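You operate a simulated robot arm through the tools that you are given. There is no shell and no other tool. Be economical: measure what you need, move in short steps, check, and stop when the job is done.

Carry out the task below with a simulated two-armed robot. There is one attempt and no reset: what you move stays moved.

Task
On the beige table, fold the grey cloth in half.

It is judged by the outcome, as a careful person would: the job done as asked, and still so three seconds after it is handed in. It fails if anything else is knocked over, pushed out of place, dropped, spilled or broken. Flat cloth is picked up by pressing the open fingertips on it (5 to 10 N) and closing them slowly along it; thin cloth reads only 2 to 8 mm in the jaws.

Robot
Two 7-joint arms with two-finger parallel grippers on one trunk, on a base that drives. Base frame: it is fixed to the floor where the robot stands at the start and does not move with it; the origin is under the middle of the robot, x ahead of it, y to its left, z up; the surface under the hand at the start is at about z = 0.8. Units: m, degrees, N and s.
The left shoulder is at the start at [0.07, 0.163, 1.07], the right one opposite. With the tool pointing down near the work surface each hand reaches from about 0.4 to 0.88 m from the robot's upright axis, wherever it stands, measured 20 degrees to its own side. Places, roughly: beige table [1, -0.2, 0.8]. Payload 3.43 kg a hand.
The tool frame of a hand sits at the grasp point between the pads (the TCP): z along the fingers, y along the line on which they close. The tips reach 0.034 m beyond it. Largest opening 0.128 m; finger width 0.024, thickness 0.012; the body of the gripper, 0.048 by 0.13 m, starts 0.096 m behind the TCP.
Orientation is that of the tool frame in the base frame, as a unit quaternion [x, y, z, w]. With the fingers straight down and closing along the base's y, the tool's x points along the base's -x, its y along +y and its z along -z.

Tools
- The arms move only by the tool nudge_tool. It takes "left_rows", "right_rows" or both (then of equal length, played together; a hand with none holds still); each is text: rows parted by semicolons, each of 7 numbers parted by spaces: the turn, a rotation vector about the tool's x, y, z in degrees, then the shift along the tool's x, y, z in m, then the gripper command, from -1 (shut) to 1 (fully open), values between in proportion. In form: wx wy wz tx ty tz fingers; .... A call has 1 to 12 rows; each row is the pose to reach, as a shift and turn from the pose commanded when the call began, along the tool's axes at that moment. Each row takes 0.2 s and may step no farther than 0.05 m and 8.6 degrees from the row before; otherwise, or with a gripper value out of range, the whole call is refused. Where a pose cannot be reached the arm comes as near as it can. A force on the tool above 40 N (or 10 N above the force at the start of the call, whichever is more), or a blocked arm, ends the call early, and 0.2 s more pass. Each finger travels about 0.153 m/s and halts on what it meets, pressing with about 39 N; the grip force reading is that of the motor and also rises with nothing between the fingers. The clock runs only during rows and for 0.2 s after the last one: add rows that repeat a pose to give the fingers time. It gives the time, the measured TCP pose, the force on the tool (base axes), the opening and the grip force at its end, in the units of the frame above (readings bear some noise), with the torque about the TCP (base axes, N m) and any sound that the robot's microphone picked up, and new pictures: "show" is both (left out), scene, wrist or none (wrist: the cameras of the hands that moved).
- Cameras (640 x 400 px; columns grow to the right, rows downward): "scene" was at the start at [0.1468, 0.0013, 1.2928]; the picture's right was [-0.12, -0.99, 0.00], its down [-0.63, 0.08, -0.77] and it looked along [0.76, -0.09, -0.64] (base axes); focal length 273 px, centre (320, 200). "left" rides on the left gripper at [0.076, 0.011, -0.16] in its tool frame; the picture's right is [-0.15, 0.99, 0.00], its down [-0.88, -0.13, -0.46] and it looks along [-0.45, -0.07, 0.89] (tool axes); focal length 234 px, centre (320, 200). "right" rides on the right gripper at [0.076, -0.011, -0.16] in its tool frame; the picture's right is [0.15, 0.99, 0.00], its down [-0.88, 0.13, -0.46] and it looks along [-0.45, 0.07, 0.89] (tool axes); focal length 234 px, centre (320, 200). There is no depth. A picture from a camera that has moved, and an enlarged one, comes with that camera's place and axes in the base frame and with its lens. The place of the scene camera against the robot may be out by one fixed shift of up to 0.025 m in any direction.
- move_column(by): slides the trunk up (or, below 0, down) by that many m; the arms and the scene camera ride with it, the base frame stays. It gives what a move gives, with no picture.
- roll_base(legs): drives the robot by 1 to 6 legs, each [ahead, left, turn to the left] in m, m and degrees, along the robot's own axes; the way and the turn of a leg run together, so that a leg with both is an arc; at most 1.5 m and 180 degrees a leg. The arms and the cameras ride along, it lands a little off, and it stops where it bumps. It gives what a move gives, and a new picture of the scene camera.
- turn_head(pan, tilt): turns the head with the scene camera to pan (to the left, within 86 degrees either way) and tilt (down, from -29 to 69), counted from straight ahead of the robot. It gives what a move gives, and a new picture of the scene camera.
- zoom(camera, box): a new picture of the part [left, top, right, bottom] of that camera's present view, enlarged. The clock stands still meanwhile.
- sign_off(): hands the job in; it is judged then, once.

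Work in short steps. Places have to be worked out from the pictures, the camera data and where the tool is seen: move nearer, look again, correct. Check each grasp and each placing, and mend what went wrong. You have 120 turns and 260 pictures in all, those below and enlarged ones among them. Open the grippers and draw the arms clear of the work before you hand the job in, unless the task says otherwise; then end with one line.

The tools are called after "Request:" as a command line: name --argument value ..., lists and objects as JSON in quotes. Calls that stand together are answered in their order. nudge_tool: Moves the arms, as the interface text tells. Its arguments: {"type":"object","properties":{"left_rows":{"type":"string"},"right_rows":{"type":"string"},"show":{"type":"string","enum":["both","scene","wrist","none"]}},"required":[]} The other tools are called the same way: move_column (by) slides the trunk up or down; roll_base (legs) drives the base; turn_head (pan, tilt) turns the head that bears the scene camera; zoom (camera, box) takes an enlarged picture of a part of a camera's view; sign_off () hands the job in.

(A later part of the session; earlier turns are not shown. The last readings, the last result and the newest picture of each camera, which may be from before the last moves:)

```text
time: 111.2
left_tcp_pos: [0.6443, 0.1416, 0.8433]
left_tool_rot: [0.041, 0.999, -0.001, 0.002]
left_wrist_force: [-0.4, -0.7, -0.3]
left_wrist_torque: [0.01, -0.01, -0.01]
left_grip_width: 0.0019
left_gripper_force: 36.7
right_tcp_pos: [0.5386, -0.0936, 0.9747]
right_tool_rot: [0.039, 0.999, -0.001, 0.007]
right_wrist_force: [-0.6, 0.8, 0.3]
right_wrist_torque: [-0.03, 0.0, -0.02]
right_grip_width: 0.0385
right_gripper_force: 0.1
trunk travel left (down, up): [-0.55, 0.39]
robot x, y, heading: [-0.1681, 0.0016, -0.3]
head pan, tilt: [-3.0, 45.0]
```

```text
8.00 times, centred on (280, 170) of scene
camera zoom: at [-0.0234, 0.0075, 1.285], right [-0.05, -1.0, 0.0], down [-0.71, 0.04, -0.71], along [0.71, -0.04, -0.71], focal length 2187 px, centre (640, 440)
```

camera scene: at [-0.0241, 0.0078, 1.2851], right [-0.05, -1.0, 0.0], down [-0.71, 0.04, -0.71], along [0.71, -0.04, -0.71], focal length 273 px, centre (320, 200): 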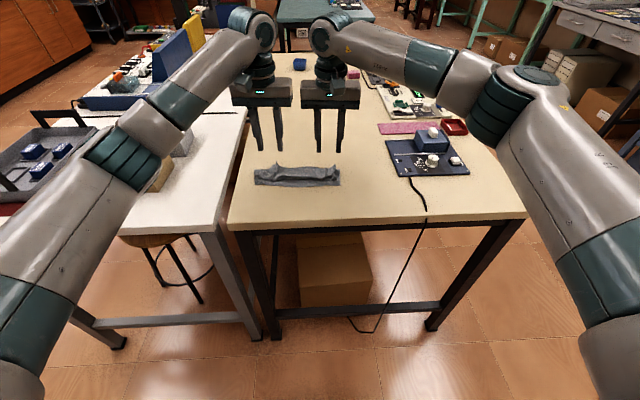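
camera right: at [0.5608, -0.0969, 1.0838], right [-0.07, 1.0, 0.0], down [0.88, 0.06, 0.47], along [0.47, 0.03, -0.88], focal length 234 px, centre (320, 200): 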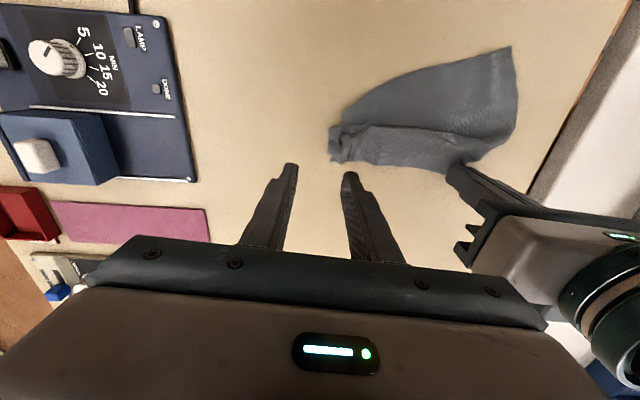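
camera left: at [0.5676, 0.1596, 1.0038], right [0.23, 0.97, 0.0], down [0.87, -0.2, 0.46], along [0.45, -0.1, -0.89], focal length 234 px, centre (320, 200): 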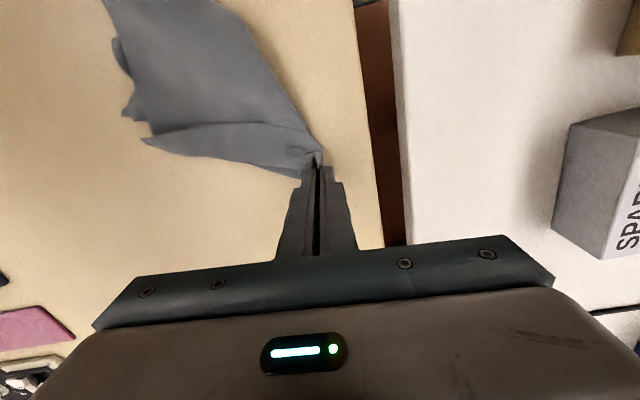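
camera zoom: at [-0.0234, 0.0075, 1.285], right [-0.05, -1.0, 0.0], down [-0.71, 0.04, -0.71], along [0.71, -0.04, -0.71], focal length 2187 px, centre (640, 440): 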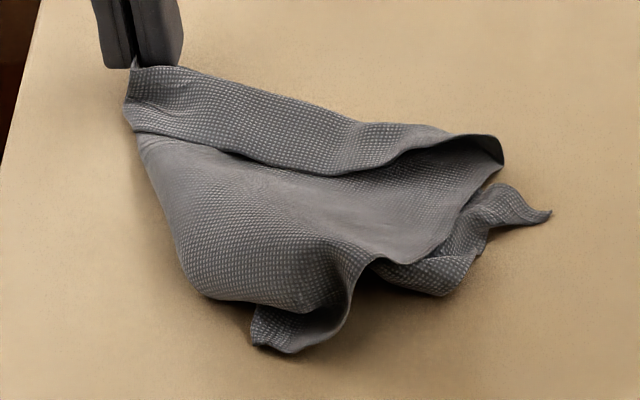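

The picture is clear: the hem runs from the left jaw to a raised loose corner near [0.58, 0.006]. I place the right fingers around that corner without pressing into the layers below.

Request:
nudge_tool --right_rows "0 0 0 -0.008 0.03 0.02 -0.3;0 0 0 -0.016 0.06 0.04 -0.3;0 0 0 -0.024 0.085 0.065 -0.3;0 0 0 -0.030 0.1 0.09 -0.3;0 0 0 -0.030 0.1 0.11 -0.3;0 0 0 -0.030 0.1 0.11 -0.3" --show "wrist"

Request:
zoom --camera "scene" --box '[240, 130, 336, 190]'

Request:
zoom --camera "right" --box '[200, 60, 440, 210]'

```text
time: 112.6
left_tcp_pos: [0.6425, 0.1419, 0.8438]
left_tool_rot: [0.04, 0.999, -0.001, 0.002]
left_wrist_force: [-0.7, 0.2, -0.5]
left_wrist_torque: [0.01, 0.04, -0.02]
left_grip_width: 0.002
left_gripper_force: 36.5
right_tcp_pos: [0.5779, 0.0026, 0.8643]
right_tool_rot: [0.039, 0.999, 0.0, 0.008]
right_wrist_force: [-0.2, 0.4, -0.6]
right_wrist_torque: [-0.03, 0.02, -0.01]
right_grip_width: 0.0448
right_gripper_force: 0.1
trunk travel left (down, up): [-0.55, 0.39]
robot x, y, heading: [-0.1666, -0.0002, -0.1]
head pan, tilt: [-3.0, 45.0]
camera right: at [0.4988, -0.0028, 1.0228], right [-0.07, 1.0, 0.0], down [0.88, 0.06, 0.47], along [0.47, 0.03, -0.88], focal length 234 px, centre (320, 200)
```

right: 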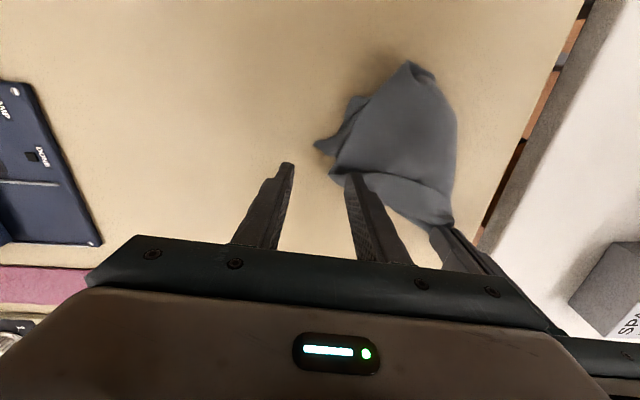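

```text
6.67 times, centred on (288, 160) of scene
camera zoom: at [-0.0238, 0.0076, 1.2851], right [-0.05, -1.0, 0.0], down [-0.71, 0.04, -0.71], along [0.71, -0.04, -0.71], focal length 1822 px, centre (533, 467)
```

zoom: 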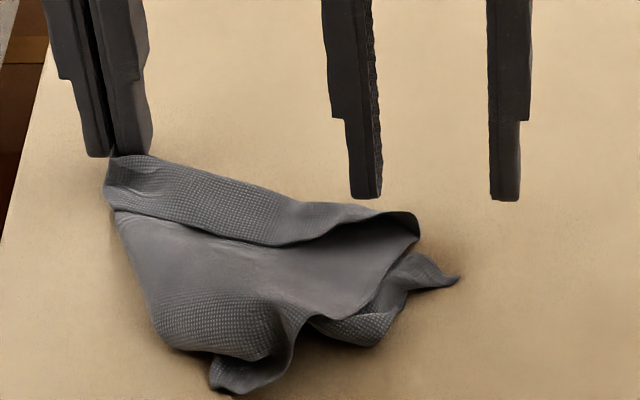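

```text
2.67 times, centred on (320, 135) of right
camera zoom: at [0.4988, -0.0028, 1.0228], right [-0.07, 1.0, 0.0], down [0.88, 0.06, 0.47], along [0.47, 0.03, -0.88], focal length 624 px, centre (320, 373)
```

zoom: 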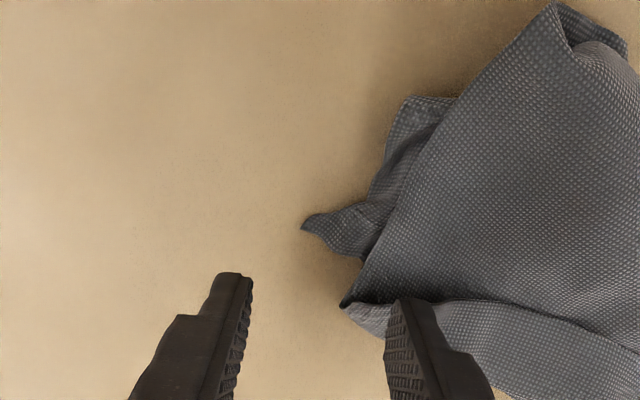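

The corner tip is at about [0.584, 0.012]. I shift the right hand 2 cm left so the fingers straddle the corner, lower it lightly and close slowly.

Request:
nudge_tool --right_rows "0 0 0 -0.002 0.01 0 -0.35;0 0 0 -0.002 0.022 0.005 -0.35;0 0 0 -0.002 0.022 0.015 -0.35;0 0 0 -0.002 0.022 0.022 -0.35;0 0 0 -0.002 0.022 0.0245 -0.35;0 0 0 -0.002 0.022 0.0245 -0.45;0 0 0 -0.002 0.022 0.0245 -0.55;0 0 0 -0.002 0.022 0.0245 -0.65;0 0 0 -0.002 0.022 0.0245 -0.75;0 0 0 -0.002 0.022 0.0245 -0.85;0 0 0 -0.002 0.022 0.0245 -0.95;0 0 0 -0.002 0.022 0.0245 -1" --show "none"

Request:
nudge_tool --right_rows "0 0 0 0 0 0 -1;0 0 0 0 0 0 -1" --show "wrist"

Request:
zoom --camera "scene" --box '[240, 130, 336, 190]'

```text
time: 115.2
left_tcp_pos: [0.6434, 0.1418, 0.8438]
left_tool_rot: [0.04, 0.999, 0.0, 0.001]
left_wrist_force: [-0.4, 0.3, 0.6]
left_wrist_torque: [0.02, 0.02, -0.03]
left_grip_width: 0.0017
left_gripper_force: 36.6
right_tcp_pos: [0.5823, 0.0253, 0.84]
right_tool_rot: [0.039, 0.999, 0.0, 0.008]
right_wrist_force: [-0.6, -0.2, 0.7]
right_wrist_torque: [0.0, 0.01, -0.03]
right_grip_width: 0.0021
right_gripper_force: 36.9
trunk travel left (down, up): [-0.55, 0.39]
robot x, y, heading: [-0.1676, -0.0019, 0.2]
head pan, tilt: [-3.0, 45.0]
```

```text
time: 115.8
left_tcp_pos: [0.6422, 0.1413, 0.8443]
left_tool_rot: [0.04, 0.999, 0.0, 0.001]
left_wrist_force: [0.6, -0.4, -0.7]
left_wrist_torque: [-0.04, -0.02, 0.0]
left_grip_width: 0.0019
left_gripper_force: 36.6
right_tcp_pos: [0.5826, 0.0256, 0.8391]
right_tool_rot: [0.039, 0.999, 0.0, 0.008]
right_wrist_force: [-0.4, 0.0, 0.8]
right_wrist_torque: [0.02, 0.02, -0.03]
right_grip_width: 0.002
right_gripper_force: 36.6
trunk travel left (down, up): [-0.55, 0.39]
robot x, y, heading: [-0.1655, -0.0034, 0.2]
head pan, tilt: [-3.0, 45.0]
camera right: at [0.5026, 0.0196, 0.999], right [-0.07, 1.0, 0.0], down [0.88, 0.06, 0.47], along [0.47, 0.03, -0.88], focal length 234 px, centre (320, 200)
```

right: 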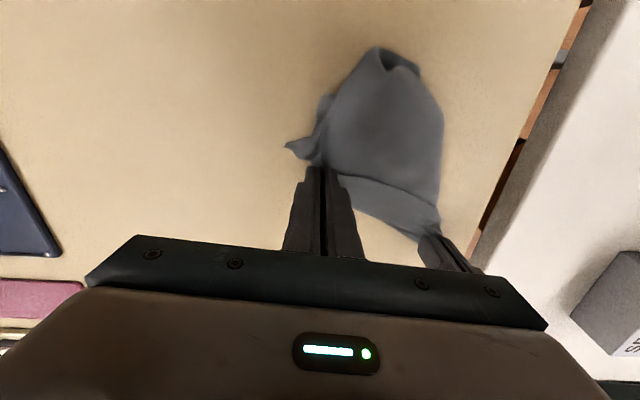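

```text
6.67 times, centred on (288, 160) of scene
camera zoom: at [-0.0236, 0.0073, 1.2851], right [-0.05, -1.0, 0.0], down [-0.71, 0.04, -0.71], along [0.71, -0.04, -0.71], focal length 1822 px, centre (533, 467)
```

zoom: 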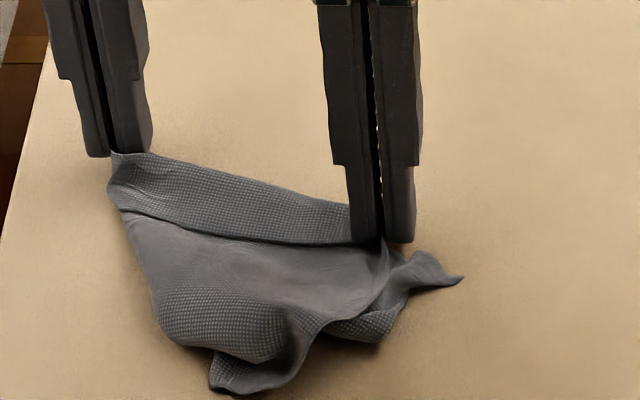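

Gripped, at 2.0 mm. I lift both hands about 19 cm so the cloth can hang freely between them.

Request:
nudge_tool --left_rows "0 0 0 0.008 0 -0.03 -1;0 0 0 0.016 0 -0.06 -1;0 0 0 0.024 0 -0.09 -1;0 0 0 0.032 0 -0.12 -1;0 0 0 0.04 0 -0.15 -1;0 0 0 0.045 0 -0.17 -1;0 0 0 0.045 0 -0.19 -1;0 0 0 0.045 0 -0.19 -1" --right_rows "0 0 0 0 0 -0.03 -1;0 0 0 0 -0.003 -0.06 -1;0 0 0 0 -0.006 -0.09 -1;0 0 0 0 -0.009 -0.12 -1;0 0 0 -0.005 -0.012 -0.15 -1;0 0 0 -0.01 -0.015 -0.17 -1;0 0 0 -0.01 -0.015 -0.19 -1;0 0 0 -0.01 -0.015 -0.195 -1" --show "both"

Request:
zoom --camera "scene" --box '[210, 60, 370, 160]'

```text
time: 116.3
left_tcp_pos: [0.6316, 0.1458, 0.8919]
left_tool_rot: [0.035, 0.999, 0.0, 0.004]
left_wrist_force: [2.6, -0.3, -0.5]
left_wrist_torque: [0.02, 0.21, 0.14]
left_grip_width: 0.0017
left_gripper_force: 37.1
right_tcp_pos: [0.5752, 0.0277, 0.8872]
right_tool_rot: [0.033, 0.999, 0.0, 0.005]
right_wrist_force: [-2.6, 0.9, 0.1]
right_wrist_torque: [-0.02, -0.28, 0.12]
right_grip_width: 0.0022
right_gripper_force: 36.7
trunk travel left (down, up): [-0.55, 0.39]
robot x, y, heading: [-0.1674, -0.0006, -0.2]
head pan, tilt: [-3.0, 45.0]
stopped in row 2 (right hand): the force on the tool passed its limit at 49 N (the readings are from after the stop); the commanded pose is now the measured one
camera scene: at [-0.0243, 0.0075, 1.2851], right [-0.05, -1.0, 0.0], down [-0.71, 0.04, -0.71], along [0.71, -0.04, -0.71], focal length 273 px, centre (320, 200)
camera right: at [0.4975, 0.0212, 1.0463], right [-0.08, 1.0, 0.0], down [0.88, 0.07, 0.46], along [0.46, 0.04, -0.89], focal length 234 px, centre (320, 200)
camera left: at [0.5551, 0.1633, 1.0514], right [0.22, 0.98, 0.0], down [0.86, -0.19, 0.46], along [0.45, -0.1, -0.89], focal length 234 px, centre (320, 200)
```

scene: 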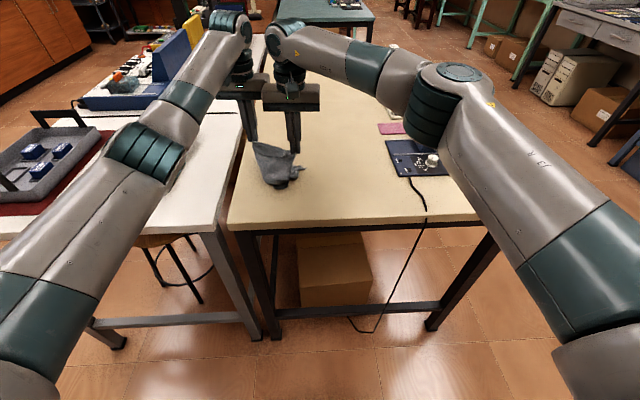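
right: 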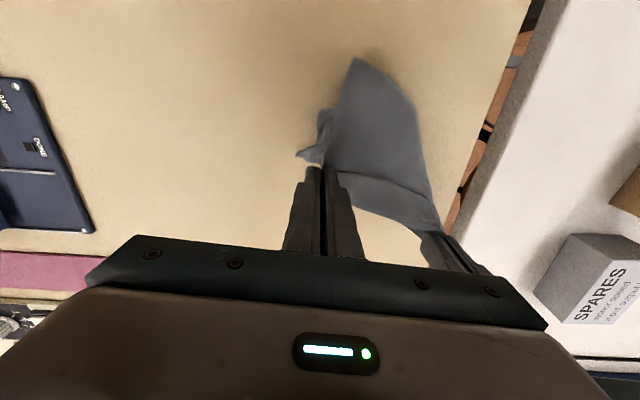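
left: 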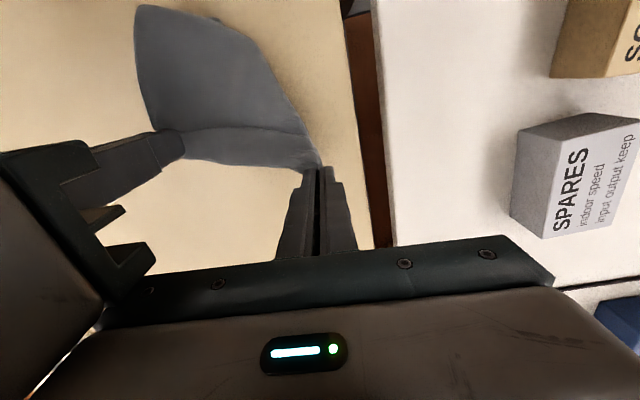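

```text
4.00 times, centred on (290, 110) of scene
camera zoom: at [-0.0243, 0.0075, 1.2851], right [-0.05, -1.0, 0.0], down [-0.71, 0.04, -0.71], along [0.71, -0.04, -0.71], focal length 1093 px, centre (440, 560)
```

zoom: 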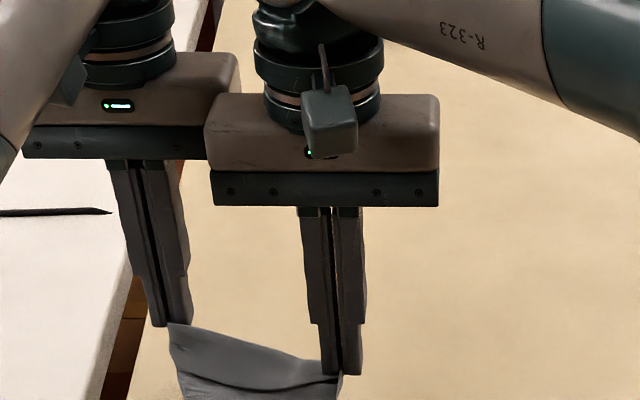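

The gripper bodies touched because the separation was too small. I move the right hand away to the right first, then continue lifting.

Request:
nudge_tool --left_rows "0 0 0 0 0 0 -1;0 0 0 0 0 0 -1;0 0 0 0 0 -0.02 -1;0 0 0 0 0 -0.05 -1;0 0 0 0 0 -0.08 -1;0 0 0 0 0 -0.11 -1;0 0 0 0 0 -0.13 -1;0 0 0 0 0 -0.14 -1;0 0 0 0 0 -0.14 -1" --right_rows "0 0 0 0.004 -0.01 0 -1;0 0 0 0.004 -0.02 0 -1;0 0 0 0.004 -0.03 -0.02 -1;0 0 0 0 -0.034 -0.05 -1;0 0 0 -0.005 -0.034 -0.08 -1;0 0 0 -0.01 -0.034 -0.11 -1;0 0 0 -0.015 -0.034 -0.13 -1;0 0 0 -0.02 -0.034 -0.145 -1;0 0 0 -0.02 -0.034 -0.145 -1" --show "both"

Request:
zoom --camera "scene" --box '[210, 60, 370, 160]'

```text
time: 118.3
left_tcp_pos: [0.6316, 0.1453, 1.0321]
left_tool_rot: [0.036, 0.999, -0.001, 0.004]
left_wrist_force: [-3.2, -27.3, -0.8]
left_wrist_torque: [-0.86, 0.08, 0.43]
left_grip_width: 0.0023
left_gripper_force: 37.3
right_tcp_pos: [0.5935, -0.0078, 1.0325]
right_tool_rot: [0.032, 0.999, 0.001, 0.005]
right_wrist_force: [4.0, 26.9, 1.3]
right_wrist_torque: [0.95, -0.16, 0.11]
right_grip_width: 0.0026
right_gripper_force: 36.6
trunk travel left (down, up): [-0.55, 0.39]
robot x, y, heading: [-0.1672, -0.0021, -0.3]
head pan, tilt: [-3.0, 45.0]
camera scene: at [-0.0232, 0.0071, 1.285], right [-0.05, -1.0, 0.0], down [-0.71, 0.04, -0.71], along [0.71, -0.04, -0.71], focal length 273 px, centre (320, 200)
camera right: at [0.5157, -0.0146, 1.1912], right [-0.08, 1.0, 0.0], down [0.88, 0.07, 0.46], along [0.46, 0.04, -0.89], focal length 234 px, centre (320, 200)
camera left: at [0.5555, 0.1633, 1.1916], right [0.22, 0.98, 0.0], down [0.87, -0.19, 0.46], along [0.45, -0.1, -0.89], focal length 234 px, centre (320, 200)
```

scene: 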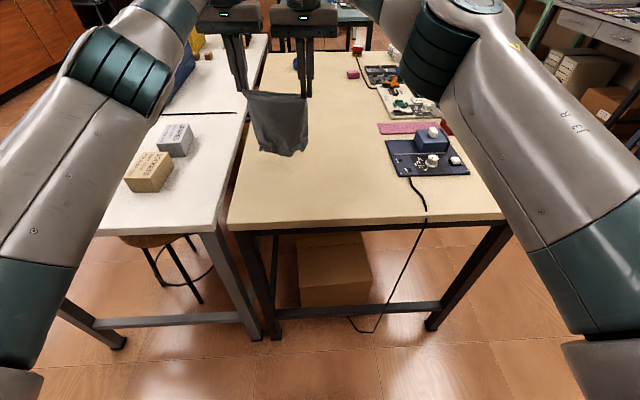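
right: 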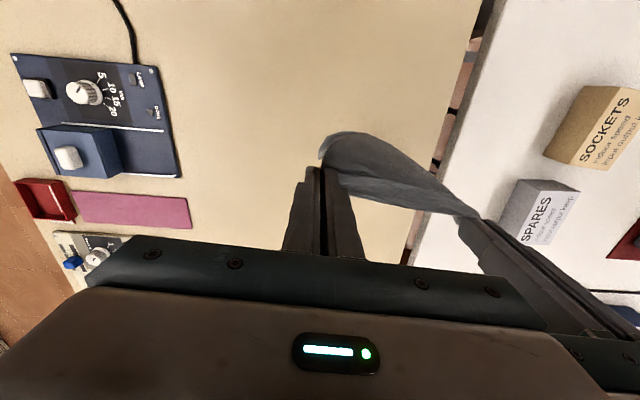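
left: 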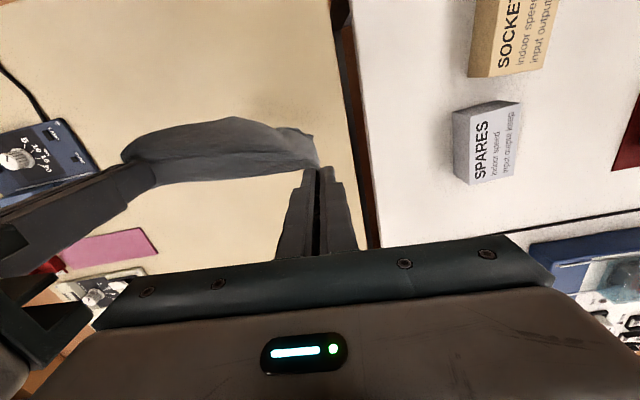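

```text
4.00 times, centred on (290, 110) of scene
camera zoom: at [-0.0232, 0.0071, 1.285], right [-0.05, -1.0, 0.0], down [-0.71, 0.04, -0.71], along [0.71, -0.04, -0.71], focal length 1093 px, centre (440, 560)
```

zoom: 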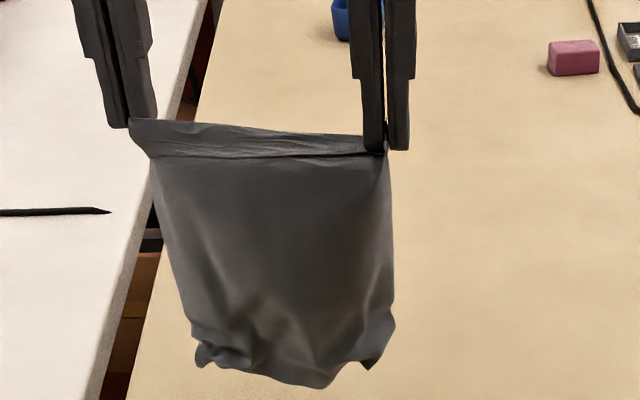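

The cloth now hangs cleanly from its two far corners. I ease the tension, square the hands, and shift the cloth right and up so the lower edge is free.

Request:
nudge_tool --left_rows "0 0 0 0.006 -0.018 -0.01 -1;0 0 0 0.012 -0.032 -0.02 -1;0 0 0 0.018 -0.045 -0.025 -1;0 0 0 0.023 -0.057 -0.025 -1;0 0 0 0.023 -0.057 -0.025 -1;0 0 0 0.023 -0.057 -0.025 -1" --right_rows "0 0 0 0 -0.013 -0.01 -1;0 0 0 -0.001 -0.025 -0.02 -1;0 0 0 -0.002 -0.038 -0.025 -1;0 0 0 -0.003 -0.05 -0.025 -1;0 0 0 -0.003 -0.05 -0.025 -1;0 0 0 -0.003 -0.05 -0.025 -1" --show "both"

Request:
zoom --camera "scene" --box '[210, 60, 370, 160]'

```text
time: 119.7
left_tcp_pos: [0.6041, 0.09, 1.0548]
left_tool_rot: [0.035, 0.999, 0.001, 0.004]
left_wrist_force: [1.2, -9.6, -0.3]
left_wrist_torque: [-0.31, -0.02, 0.17]
left_grip_width: 0.0024
left_gripper_force: 36.7
right_tcp_pos: [0.5934, -0.0597, 1.0577]
right_tool_rot: [0.034, 0.999, 0.0, 0.004]
right_wrist_force: [-0.5, 10.1, 0.0]
right_wrist_torque: [0.38, 0.02, 0.06]
right_grip_width: 0.0021
right_gripper_force: 36.7
trunk travel left (down, up): [-0.55, 0.39]
robot x, y, heading: [-0.166, 0.0002, 0.0]
head pan, tilt: [-3.0, 45.0]
camera scene: at [-0.0236, 0.0068, 1.2851], right [-0.05, -1.0, 0.0], down [-0.71, 0.04, -0.71], along [0.71, -0.04, -0.71], focal length 273 px, centre (320, 200)
camera right: at [0.5142, -0.0652, 1.2172], right [-0.08, 1.0, 0.0], down [0.88, 0.07, 0.46], along [0.46, 0.04, -0.89], focal length 234 px, centre (320, 200)
camera left: at [0.5273, 0.1069, 1.2152], right [0.22, 0.98, 0.0], down [0.87, -0.19, 0.46], along [0.45, -0.1, -0.89], focal length 234 px, centre (320, 200)
```

scene: 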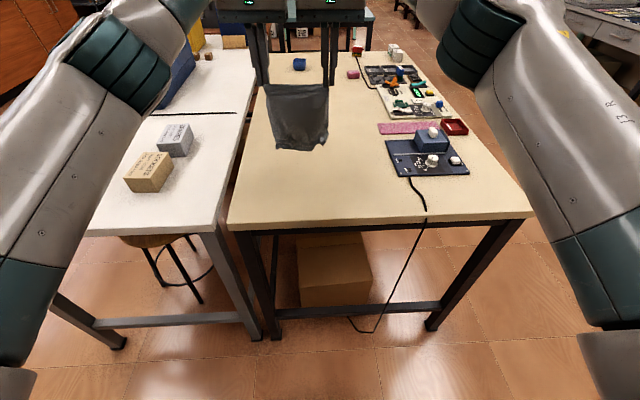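
right: 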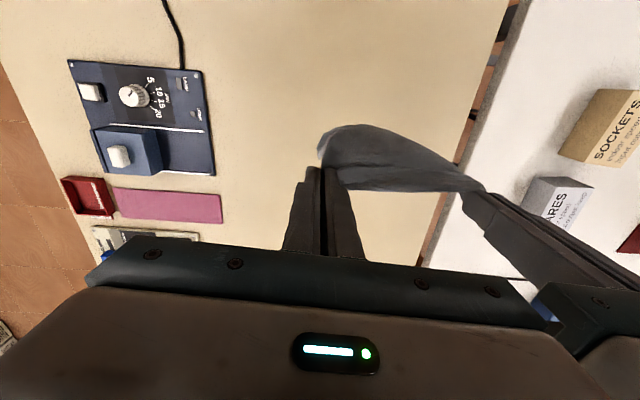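
left: 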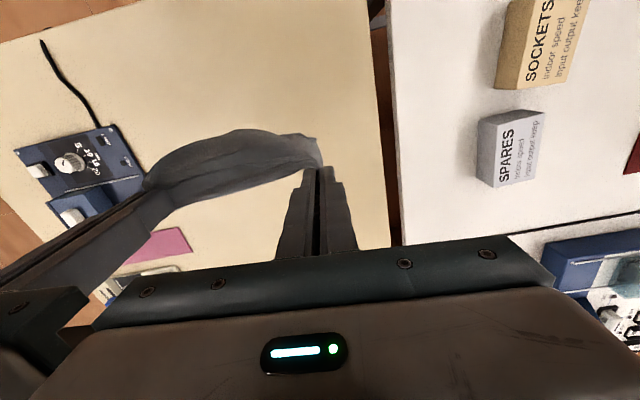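

```text
4.00 times, centred on (290, 110) of scene
camera zoom: at [-0.0236, 0.0068, 1.2851], right [-0.05, -1.0, 0.0], down [-0.71, 0.04, -0.71], along [0.71, -0.04, -0.71], focal length 1093 px, centre (440, 560)
```

zoom: 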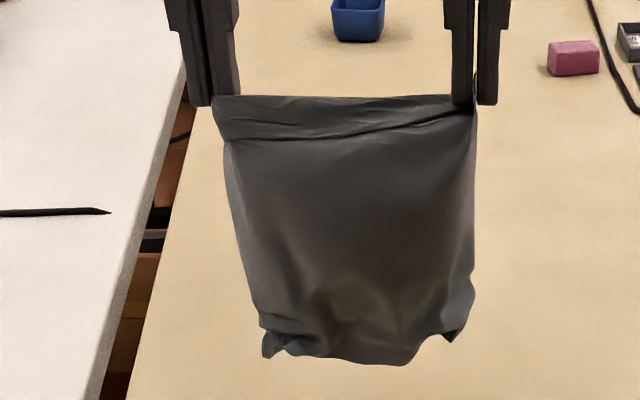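

The sheet hangs nicely, with the hem at the far side of the jaws. I lower it until the bottom edge meets the table, then lay the lower half toward the robot.

Request:
nudge_tool --left_rows "0 0 0 0 -0.001 0.02 -1;0 0 0 0 -0.002 0.04 -1;0 0 0 0 -0.002 0.06 -1;0 0 0 0 -0.002 0.072 -1;0 0 0 0.012 -0.002 0.084 -1;0 0 0 0.024 -0.002 0.097 -1;0 0 0 0.036 -0.002 0.110 -1;0 0 0 0.048 -0.002 0.122 -1;0 0 0 0.060 -0.002 0.135 -1;0 0 0 0.060 -0.002 0.135 -1" --right_rows "0 0 0 0 0.001 0.02 -1;0 0 0 0 0.002 0.04 -1;0 0 0 0 0.002 0.06 -1;0 0 0 0 0.002 0.074 -1;0 0 0 0.012 0.002 0.086 -1;0 0 0 0.024 0.002 0.099 -1;0 0 0 0.036 0.002 0.112 -1;0 0 0 0.048 0.002 0.124 -1;0 0 0 0.060 0.002 0.137 -1;0 0 0 0.060 0.002 0.137 -1" --show "both"

Request:
zoom --camera "scene" --box '[210, 90, 370, 190]'

```text
time: 121.9
left_tcp_pos: [0.5444, 0.0927, 0.9215]
left_tool_rot: [0.037, 0.999, 0.0, 0.004]
left_wrist_force: [0.4, -4.1, -0.1]
left_wrist_torque: [-0.23, -0.04, 0.09]
left_grip_width: 0.0018
left_gripper_force: 37.0
right_tcp_pos: [0.533, -0.052, 0.9185]
right_tool_rot: [0.034, 0.999, 0.001, 0.006]
right_wrist_force: [0.0, 4.8, -0.1]
right_wrist_torque: [0.17, 0.03, 0.05]
right_grip_width: 0.0021
right_gripper_force: 36.3
trunk travel left (down, up): [-0.55, 0.39]
robot x, y, heading: [-0.1674, -0.0027, 0.3]
head pan, tilt: [-3.0, 45.0]
camera scene: at [-0.0237, 0.0072, 1.2851], right [-0.05, -1.0, 0.0], down [-0.71, 0.04, -0.71], along [0.71, -0.04, -0.71], focal length 273 px, centre (320, 200)
camera right: at [0.4542, -0.0585, 1.0778], right [-0.08, 1.0, 0.0], down [0.88, 0.07, 0.46], along [0.46, 0.04, -0.89], focal length 234 px, centre (320, 200)
camera left: at [0.468, 0.1103, 1.0804], right [0.22, 0.98, 0.0], down [0.86, -0.19, 0.46], along [0.45, -0.1, -0.89], focal length 234 px, centre (320, 200)
```

scene: 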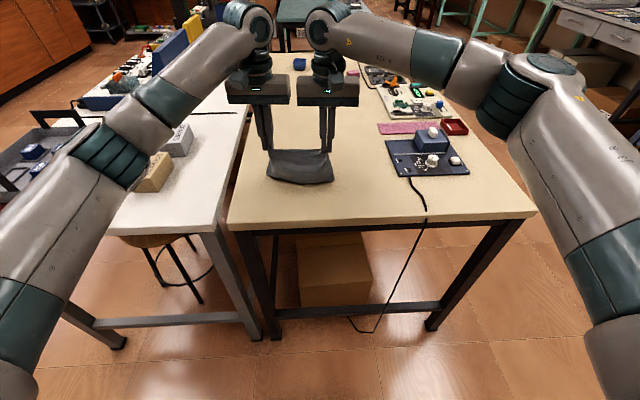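
right: 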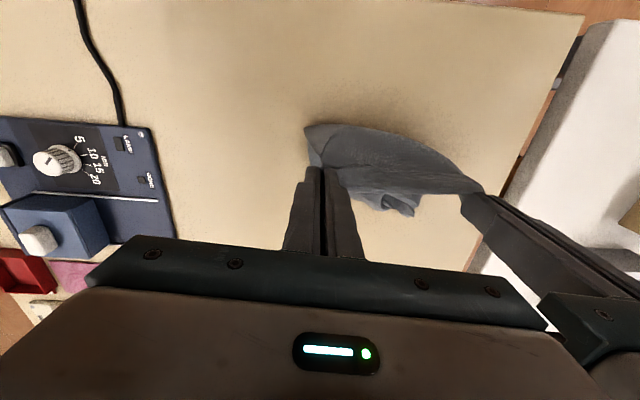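
left: 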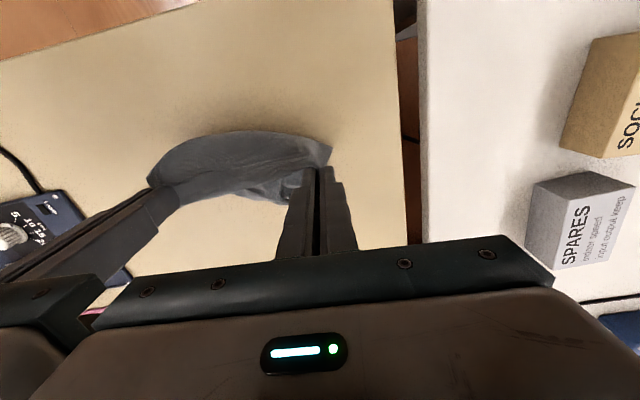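

```text
4.00 times, centred on (290, 140) of scene
camera zoom: at [-0.0237, 0.0072, 1.2851], right [-0.05, -1.0, 0.0], down [-0.71, 0.04, -0.71], along [0.71, -0.04, -0.71], focal length 1093 px, centre (440, 440)
```

zoom: 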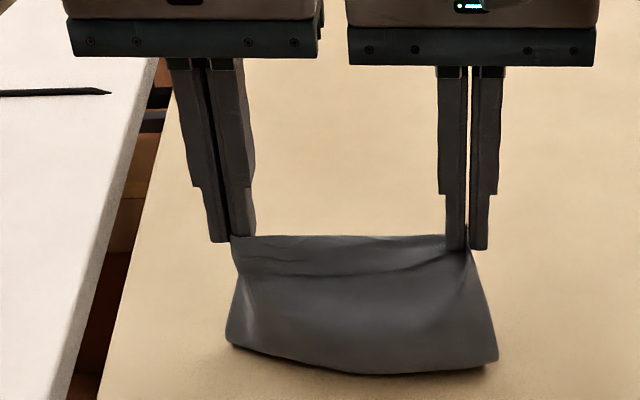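

It works: the lower half is laid under, with the crease facing the robot. I continue to complete the lower half.

Request:
nudge_tool --left_rows "0 0 0 0.010 0 0.011 -1;0 0 0 0.020 0 0.022 -1;0 0 0 0.028 0 0.031 -1;0 0 0 0.028 0 0.031 -1" --right_rows "0 0 0 0.010 0 0.010 -1;0 0 0 0.020 0 0.020 -1;0 0 0 0.028 0 0.028 -1;0 0 0 0.028 0 0.028 -1" --show "wrist"

Request:
zoom --camera "right" --box '[240, 60, 560, 260]'

Request:
zoom --camera "scene" --box '[210, 90, 370, 190]'

```text
time: 122.9
left_tcp_pos: [0.5169, 0.0941, 0.8916]
left_tool_rot: [0.035, 0.999, 0.0, 0.004]
left_wrist_force: [0.2, -4.9, 0.5]
left_wrist_torque: [-0.13, -0.02, 0.1]
left_grip_width: 0.0024
left_gripper_force: 36.9
right_tcp_pos: [0.5063, -0.0502, 0.8923]
right_tool_rot: [0.033, 0.999, 0.0, 0.004]
right_wrist_force: [-1.4, 5.2, -0.3]
right_wrist_torque: [0.17, 0.04, 0.03]
right_grip_width: 0.002
right_gripper_force: 35.9
trunk travel left (down, up): [-0.55, 0.39]
robot x, y, heading: [-0.1692, 0.0014, 0.2]
head pan, tilt: [-3.0, 45.0]
camera right: at [0.4274, -0.0564, 1.0502], right [-0.08, 1.0, 0.0], down [0.88, 0.07, 0.46], along [0.46, 0.04, -0.89], focal length 234 px, centre (320, 200)
camera left: at [0.4403, 0.1119, 1.0499], right [0.22, 0.98, 0.0], down [0.87, -0.19, 0.46], along [0.45, -0.1, -0.89], focal length 234 px, centre (320, 200)
```

right: 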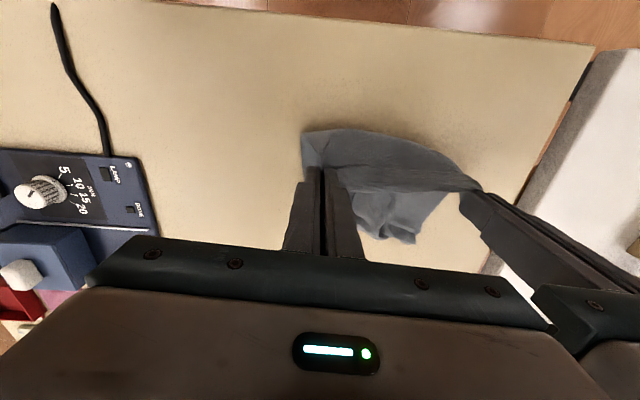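
left: 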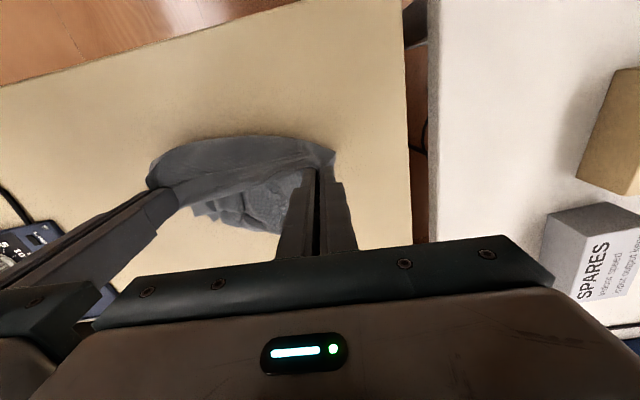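

```text
2.00 times, centred on (400, 160) of right
camera zoom: at [0.4274, -0.0564, 1.0502], right [-0.08, 1.0, 0.0], down [0.88, 0.07, 0.46], along [0.46, 0.04, -0.89], focal length 468 px, centre (160, 280)
```

zoom: 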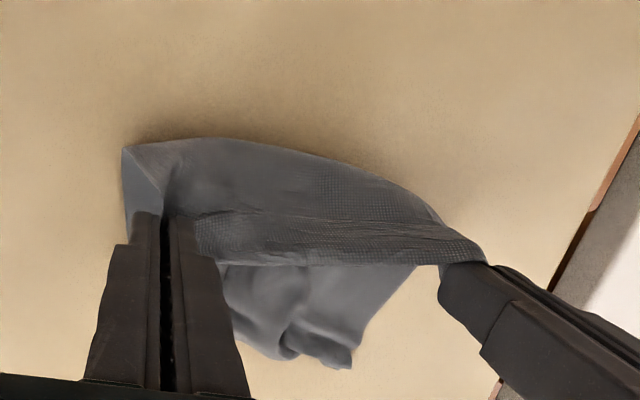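

```text
4.00 times, centred on (290, 140) of scene
camera zoom: at [-0.0236, 0.0071, 1.2851], right [-0.05, -1.0, 0.0], down [-0.71, 0.04, -0.71], along [0.71, -0.04, -0.71], focal length 1093 px, centre (440, 440)
```

zoom: 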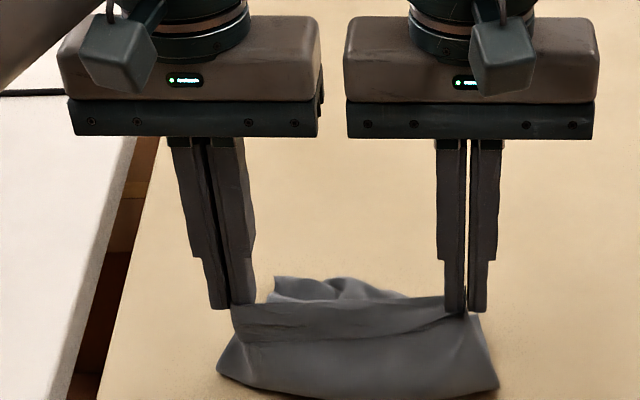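

The trailing end of the lower half is curled because its bottom corners were bunched. Keeping both grips, I lift again, lay the cloth out flat moving forward so the near edge trails and straightens, and check it.

Request:
nudge_tool --left_rows "0 0 0 0 0 -0.035 -1;0 0 0 0 0 -0.07 -1;0 0 0 0 0 -0.105 -1;0 0 0 0 0 -0.14 -1;0 0 0 0 0 -0.165 -1;0 0 0 0 0 -0.165 -1;0 0 0 0 0 -0.165 -1;0 0 0 0 0 -0.165 -1" --right_rows "0 0 0 0 0 -0.035 -1;0 0 0 0 0 -0.07 -1;0 0 0 0 0 -0.105 -1;0 0 0 0 0 -0.14 -1;0 0 0 0 0 -0.165 -1;0 0 0 0 0 -0.165 -1;0 0 0 0 0 -0.165 -1;0 0 0 0 0 -0.165 -1" --show "none"

Request:
nudge_tool --left_rows "0 0 0 0 0 0.035 -1;0 0 0 -0.005 0 0.07 -1;0 0 0 -0.02 0 0.085 -1;0 0 0 -0.036 0 0.10 -1;0 0 0 -0.052 0 0.115 -1;0 0 0 -0.068 0 0.13 -1;0 0 0 -0.084 0 0.145 -1;0 0 0 -0.10 0 0.16 -1;0 0 0 -0.115 0 0.178 -1;0 0 0 -0.128 0 0.195 -1;0 0 0 -0.136 0 0.21 -1;0 0 0 -0.136 0 0.212 -1" --right_rows "0 0 0 0 0 0.035 -1;0 0 0 -0.005 0 0.07 -1;0 0 0 -0.02 0 0.085 -1;0 0 0 -0.036 0 0.10 -1;0 0 0 -0.052 0 0.115 -1;0 0 0 -0.068 0 0.13 -1;0 0 0 -0.084 0 0.145 -1;0 0 0 -0.10 0 0.16 -1;0 0 0 -0.115 0 0.178 -1;0 0 0 -0.128 0 0.195 -1;0 0 0 -0.136 0 0.21 -1;0 0 0 -0.136 0 0.212 -1" --show "scene"

Request:
zoom --camera "scene" --box '[210, 90, 370, 190]'

```text
time: 124.7
left_tcp_pos: [0.5182, 0.095, 1.0551]
left_tool_rot: [0.036, 0.999, 0.0, 0.004]
left_wrist_force: [0.0, -5.8, -0.3]
left_wrist_torque: [-0.2, -0.04, 0.14]
left_grip_width: 0.0019
left_gripper_force: 36.7
right_tcp_pos: [0.5024, -0.0509, 1.057]
right_tool_rot: [0.033, 0.999, 0.001, 0.004]
right_wrist_force: [-0.6, 5.8, 0.0]
right_wrist_torque: [0.19, 0.04, 0.08]
right_grip_width: 0.0019
right_gripper_force: 36.9
trunk travel left (down, up): [-0.55, 0.39]
robot x, y, heading: [-0.1644, 0.0019, -0.2]
head pan, tilt: [-3.0, 45.0]
```

```text
time: 127.3
left_tcp_pos: [0.6533, 0.0841, 0.8438]
left_tool_rot: [0.036, 0.999, -0.001, 0.004]
left_wrist_force: [0.8, -3.9, 0.2]
left_wrist_torque: [-0.15, -0.03, 0.09]
left_grip_width: 0.0019
left_gripper_force: 36.7
right_tcp_pos: [0.6424, -0.0594, 0.8448]
right_tool_rot: [0.033, 0.999, 0.001, 0.005]
right_wrist_force: [-1.1, 4.6, -0.8]
right_wrist_torque: [0.18, 0.01, 0.03]
right_grip_width: 0.0021
right_gripper_force: 36.4
trunk travel left (down, up): [-0.55, 0.39]
robot x, y, heading: [-0.166, -0.0032, -0.3]
head pan, tilt: [-3.0, 45.0]
camera scene: at [-0.0238, 0.0071, 1.2851], right [-0.05, -1.0, 0.0], down [-0.71, 0.04, -0.71], along [0.71, -0.04, -0.71], focal length 273 px, centre (320, 200)
```

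scene: 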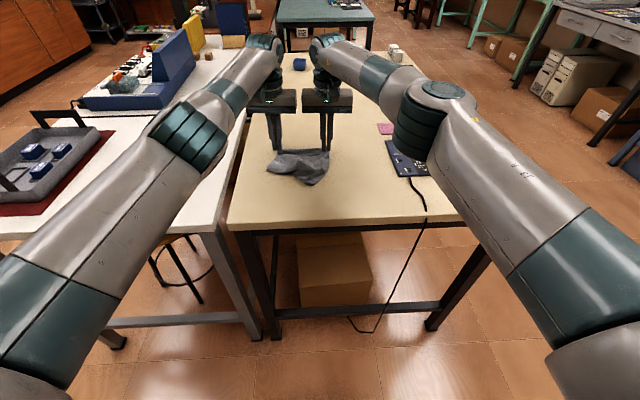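

```text
4.00 times, centred on (290, 140) of scene
camera zoom: at [-0.0238, 0.0071, 1.2851], right [-0.05, -1.0, 0.0], down [-0.71, 0.04, -0.71], along [0.71, -0.04, -0.71], focal length 1093 px, centre (440, 440)
```

zoom: 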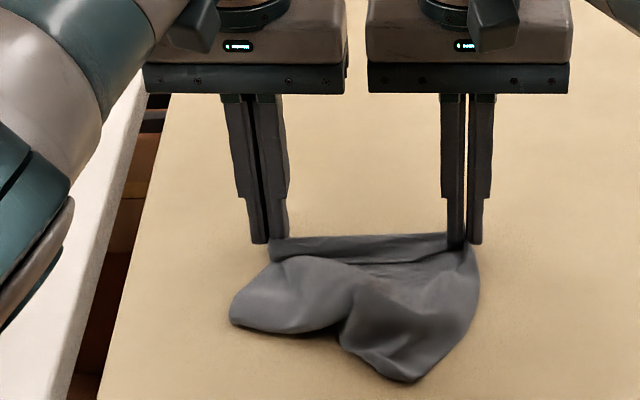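

The bottom was tucked under. I repeat the lay-out from further back with a longer forward drag, so the tucked end trails out.

Request:
nudge_tool --left_rows "0 0 0 0.02 0 -0.04 -1;0 0 0 0.045 0 -0.08 -1;0 0 0 0.07 0 -0.12 -1;0 0 0 0.095 0 -0.16 -1;0 0 0 0.12 0 -0.20 -1;0 0 0 0.155 0 -0.22 -1;0 0 0 0.19 0 -0.22 -1;0 0 0 0.225 0 -0.22 -1;0 0 0 0.235 0 -0.22 -1;0 0 0 0.235 0 -0.22 -1;0 0 0 0.235 0 -0.22 -1;0 0 0 0.235 0 -0.22 -1" --right_rows "0 0 0 0.02 0 -0.04 -1;0 0 0 0.045 0 -0.08 -1;0 0 0 0.07 0 -0.12 -1;0 0 0 0.095 0 -0.16 -1;0 0 0 0.12 0 -0.20 -1;0 0 0 0.155 0 -0.22 -1;0 0 0 0.19 0 -0.22 -1;0 0 0 0.225 0 -0.22 -1;0 0 0 0.235 0 -0.22 -1;0 0 0 0.235 0 -0.22 -1;0 0 0 0.235 0 -0.22 -1;0 0 0 0.235 0 -0.22 -1" --show "scene"

Request:
nudge_tool --left_rows "0 0 0 0 0 0.035 -1;0 0 0 0 0 0.065 -1;0 0 0 -0.03 0 0.075 -1;0 0 0 -0.055 0 0.085 -1;0 0 0 -0.08 0 0.095 -1;0 0 0 -0.105 0 0.105 -1;0 0 0 -0.13 0 0.12 -1;0 0 0 -0.155 0 0.135 -1;0 0 0 -0.18 0 0.155 -1;0 0 0 -0.205 0 0.18 -1;0 0 0 -0.23 0 0.205 -1;0 0 0 -0.235 0 0.218 -1" --right_rows "0 0 0 0 0 0.035 -1;0 0 0 0 0 0.065 -1;0 0 0 -0.03 0 0.075 -1;0 0 0 -0.055 0 0.085 -1;0 0 0 -0.08 0 0.095 -1;0 0 0 -0.105 0 0.105 -1;0 0 0 -0.13 0 0.12 -1;0 0 0 -0.155 0 0.135 -1;0 0 0 -0.18 0 0.155 -1;0 0 0 -0.205 0 0.18 -1;0 0 0 -0.23 0 0.205 -1;0 0 0 -0.235 0 0.218 -1" --show "none"

Request:
zoom --camera "scene" --box '[210, 90, 370, 190]'

```text
time: 129.9
left_tcp_pos: [0.416, 0.1028, 1.0635]
left_tool_rot: [0.034, 0.999, -0.001, 0.005]
left_wrist_force: [1.6, -9.3, -0.9]
left_wrist_torque: [-0.26, -0.03, 0.16]
left_grip_width: 0.0022
left_gripper_force: 36.9
right_tcp_pos: [0.4072, -0.0442, 1.0634]
right_tool_rot: [0.032, 0.999, 0.0, 0.005]
right_wrist_force: [-1.1, 9.5, 0.0]
right_wrist_torque: [0.36, 0.02, 0.08]
right_grip_width: 0.002
right_gripper_force: 36.8
trunk travel left (down, up): [-0.55, 0.39]
robot x, y, heading: [-0.1667, -0.0026, -0.2]
head pan, tilt: [-3.0, 45.0]
camera scene: at [-0.0235, 0.0072, 1.285], right [-0.05, -1.0, 0.0], down [-0.71, 0.04, -0.71], along [0.71, -0.04, -0.71], focal length 273 px, centre (320, 200)
```

scene: 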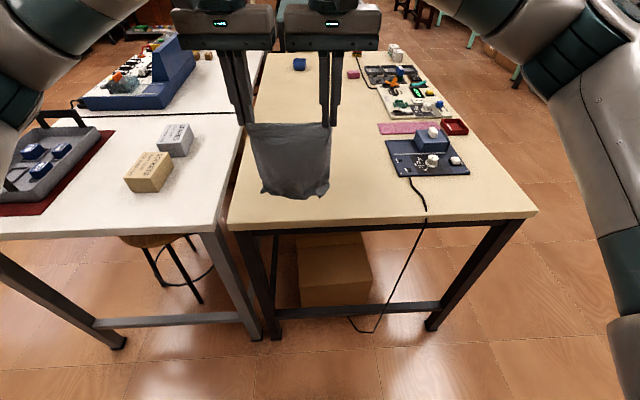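

```text
time: 132.5
left_tcp_pos: [0.6541, 0.0842, 0.8478]
left_tool_rot: [0.037, 0.999, 0.0, 0.004]
left_wrist_force: [0.3, -3.9, 0.0]
left_wrist_torque: [-0.16, -0.01, 0.07]
left_grip_width: 0.0021
left_gripper_force: 36.6
right_tcp_pos: [0.6413, -0.057, 0.8466]
right_tool_rot: [0.032, 0.999, 0.0, 0.005]
right_wrist_force: [-0.4, 5.1, 0.4]
right_wrist_torque: [0.19, 0.0, 0.02]
right_grip_width: 0.002
right_gripper_force: 36.7
trunk travel left (down, up): [-0.55, 0.39]
robot x, y, heading: [-0.1671, -0.0023, -0.0]
head pan, tilt: [-3.0, 45.0]
```

```text
4.00 times, centred on (290, 140) of scene
camera zoom: at [-0.0237, 0.0073, 1.2851], right [-0.05, -1.0, 0.0], down [-0.71, 0.04, -0.71], along [0.71, -0.04, -0.71], focal length 1093 px, centre (440, 440)
```

zoom: 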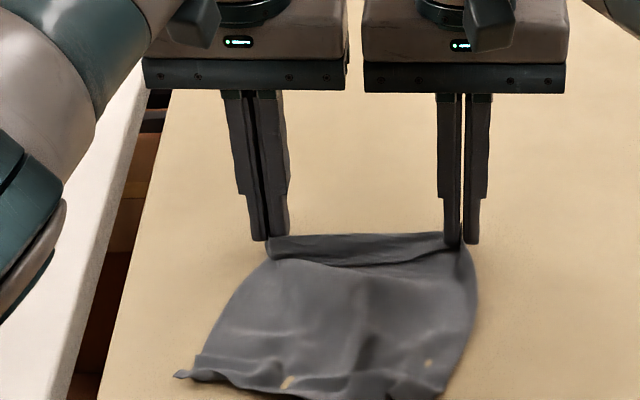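

The cloth is now spread flat, with good grips. I lift it straight up to hang, then do the mirrored long drag toward the robot so the lower half lies flat, with the near edge pointing forward.

Request:
nudge_tool --left_rows "0 0 0 0 0 -0.03 -1;0 0 0 0 0 -0.06 -1;0 0 0 0 0 -0.09 -1;0 0 0 0 0 -0.12 -1;0 0 0 0.003 0 -0.15 -1;0 0 0 0.006 0 -0.18 -1;0 0 0 0.01 0 -0.21 -1;0 0 0 0.01 0 -0.215 -1;0 0 0 0.01 0 -0.215 -1;0 0 0 0.01 0 -0.215 -1" --right_rows "0 0 0 0 0 -0.03 -1;0 0 0 0 0 -0.06 -1;0 0 0 0 0 -0.09 -1;0 0 0 0 0 -0.12 -1;0 0 0 0.003 0 -0.15 -1;0 0 0 0.006 0 -0.18 -1;0 0 0 0.01 0 -0.21 -1;0 0 0 0.01 0 -0.215 -1;0 0 0 0.01 0 -0.215 -1;0 0 0 0.01 0 -0.215 -1" --show "none"

Request:
nudge_tool --left_rows "0 0 0 0 0 0.035 -1;0 0 0 0 0 0.065 -1;0 0 0 0.03 0 0.075 -1;0 0 0 0.055 0 0.085 -1;0 0 0 0.08 0 0.095 -1;0 0 0 0.10 0 0.108 -1;0 0 0 0.115 0 0.122 -1;0 0 0 0.13 0 0.14 -1;0 0 0 0.145 0 0.158 -1;0 0 0 0.155 0 0.17 -1;0 0 0 0.155 0 0.17 -1" --right_rows "0 0 0 0 0 0.035 -1;0 0 0 0 0 0.065 -1;0 0 0 0.03 0 0.075 -1;0 0 0 0.055 0 0.085 -1;0 0 0 0.08 0 0.095 -1;0 0 0 0.10 0 0.108 -1;0 0 0 0.115 0 0.122 -1;0 0 0 0.13 0 0.14 -1;0 0 0 0.145 0 0.158 -1;0 0 0 0.155 0 0.17 -1;0 0 0 0.155 0 0.17 -1" --show "wrist"

Request:
zoom --camera "scene" --box '[210, 90, 370, 190]'

```text
time: 134.7
left_tcp_pos: [0.6273, 0.0919, 1.0516]
left_tool_rot: [0.036, 0.999, -0.001, 0.005]
left_wrist_force: [2.1, -25.5, 1.0]
left_wrist_torque: [-0.86, -0.07, 0.41]
left_grip_width: 0.0019
left_gripper_force: 37.2
left hand out of reach, approached as far as the arm can: row 4, 5, 6, 7, 8, 9, 10
right_tcp_pos: [0.6173, -0.0614, 1.0586]
right_tool_rot: [0.032, 0.999, 0.002, 0.005]
right_wrist_force: [-1.8, 25.9, -0.2]
right_wrist_torque: [0.93, 0.06, 0.18]
right_grip_width: 0.0023
right_gripper_force: 36.5
right hand out of reach, approached as far as the arm can: row 5, 6, 7, 8, 9, 10
trunk travel left (down, up): [-0.55, 0.39]
robot x, y, heading: [-0.1692, 0.0011, 0.0]
head pan, tilt: [-3.0, 45.0]
```

```text
time: 137.1
left_tcp_pos: [0.4783, 0.1035, 0.8801]
left_tool_rot: [0.036, 0.999, -0.001, 0.005]
left_wrist_force: [1.7, -28.8, 1.3]
left_wrist_torque: [-0.95, -0.02, 0.44]
left_grip_width: 0.0019
left_gripper_force: 36.8
right_tcp_pos: [0.4648, -0.0516, 0.8883]
right_tool_rot: [0.032, 0.999, 0.003, 0.005]
right_wrist_force: [-2.2, 29.7, -0.5]
right_wrist_torque: [1.08, 0.07, 0.18]
right_grip_width: 0.0022
right_gripper_force: 37.2
trunk travel left (down, up): [-0.55, 0.39]
robot x, y, heading: [-0.1671, 0.0016, 0.0]
head pan, tilt: [-3.0, 45.0]
camera right: at [0.3859, -0.0588, 1.0474], right [-0.08, 1.0, 0.0], down [0.88, 0.07, 0.47], along [0.46, 0.04, -0.89], focal length 234 px, centre (320, 200)
camera left: at [0.3993, 0.1208, 1.0381], right [0.22, 0.98, 0.0], down [0.86, -0.19, 0.47], along [0.45, -0.1, -0.89], focal length 234 px, centre (320, 200)
```

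right: 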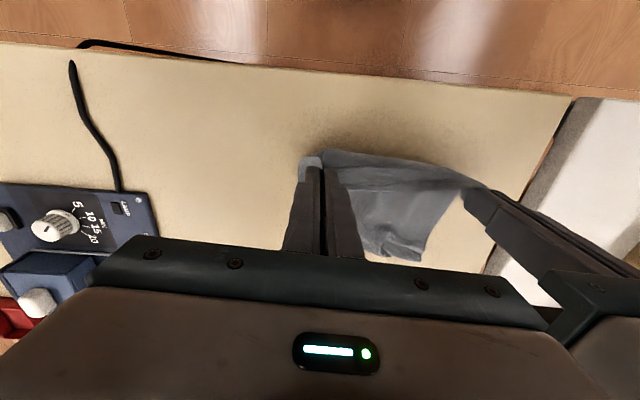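
left: 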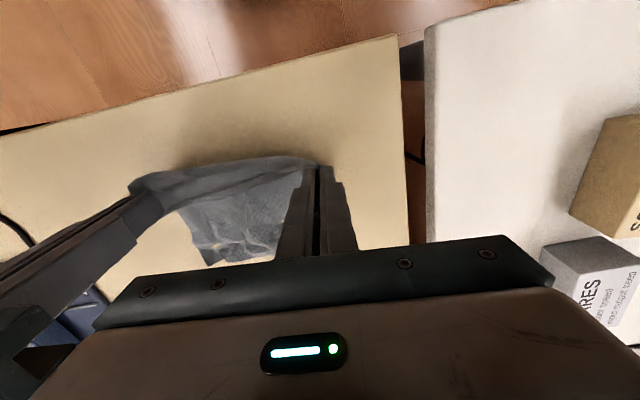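

```text
4.00 times, centred on (290, 140) of scene
camera zoom: at [-0.0236, 0.0071, 1.2851], right [-0.05, -1.0, 0.0], down [-0.71, 0.04, -0.71], along [0.71, -0.04, -0.71], focal length 1093 px, centre (440, 440)
```

zoom: 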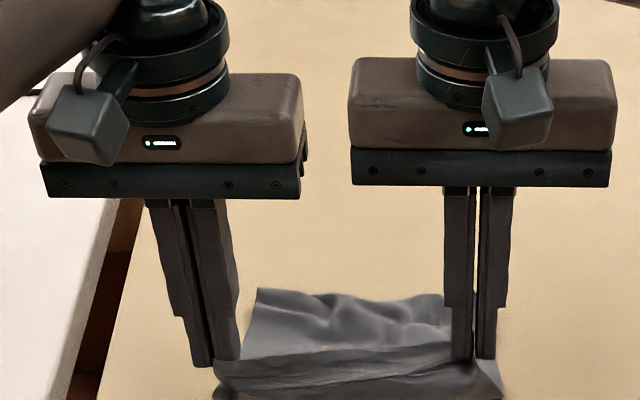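

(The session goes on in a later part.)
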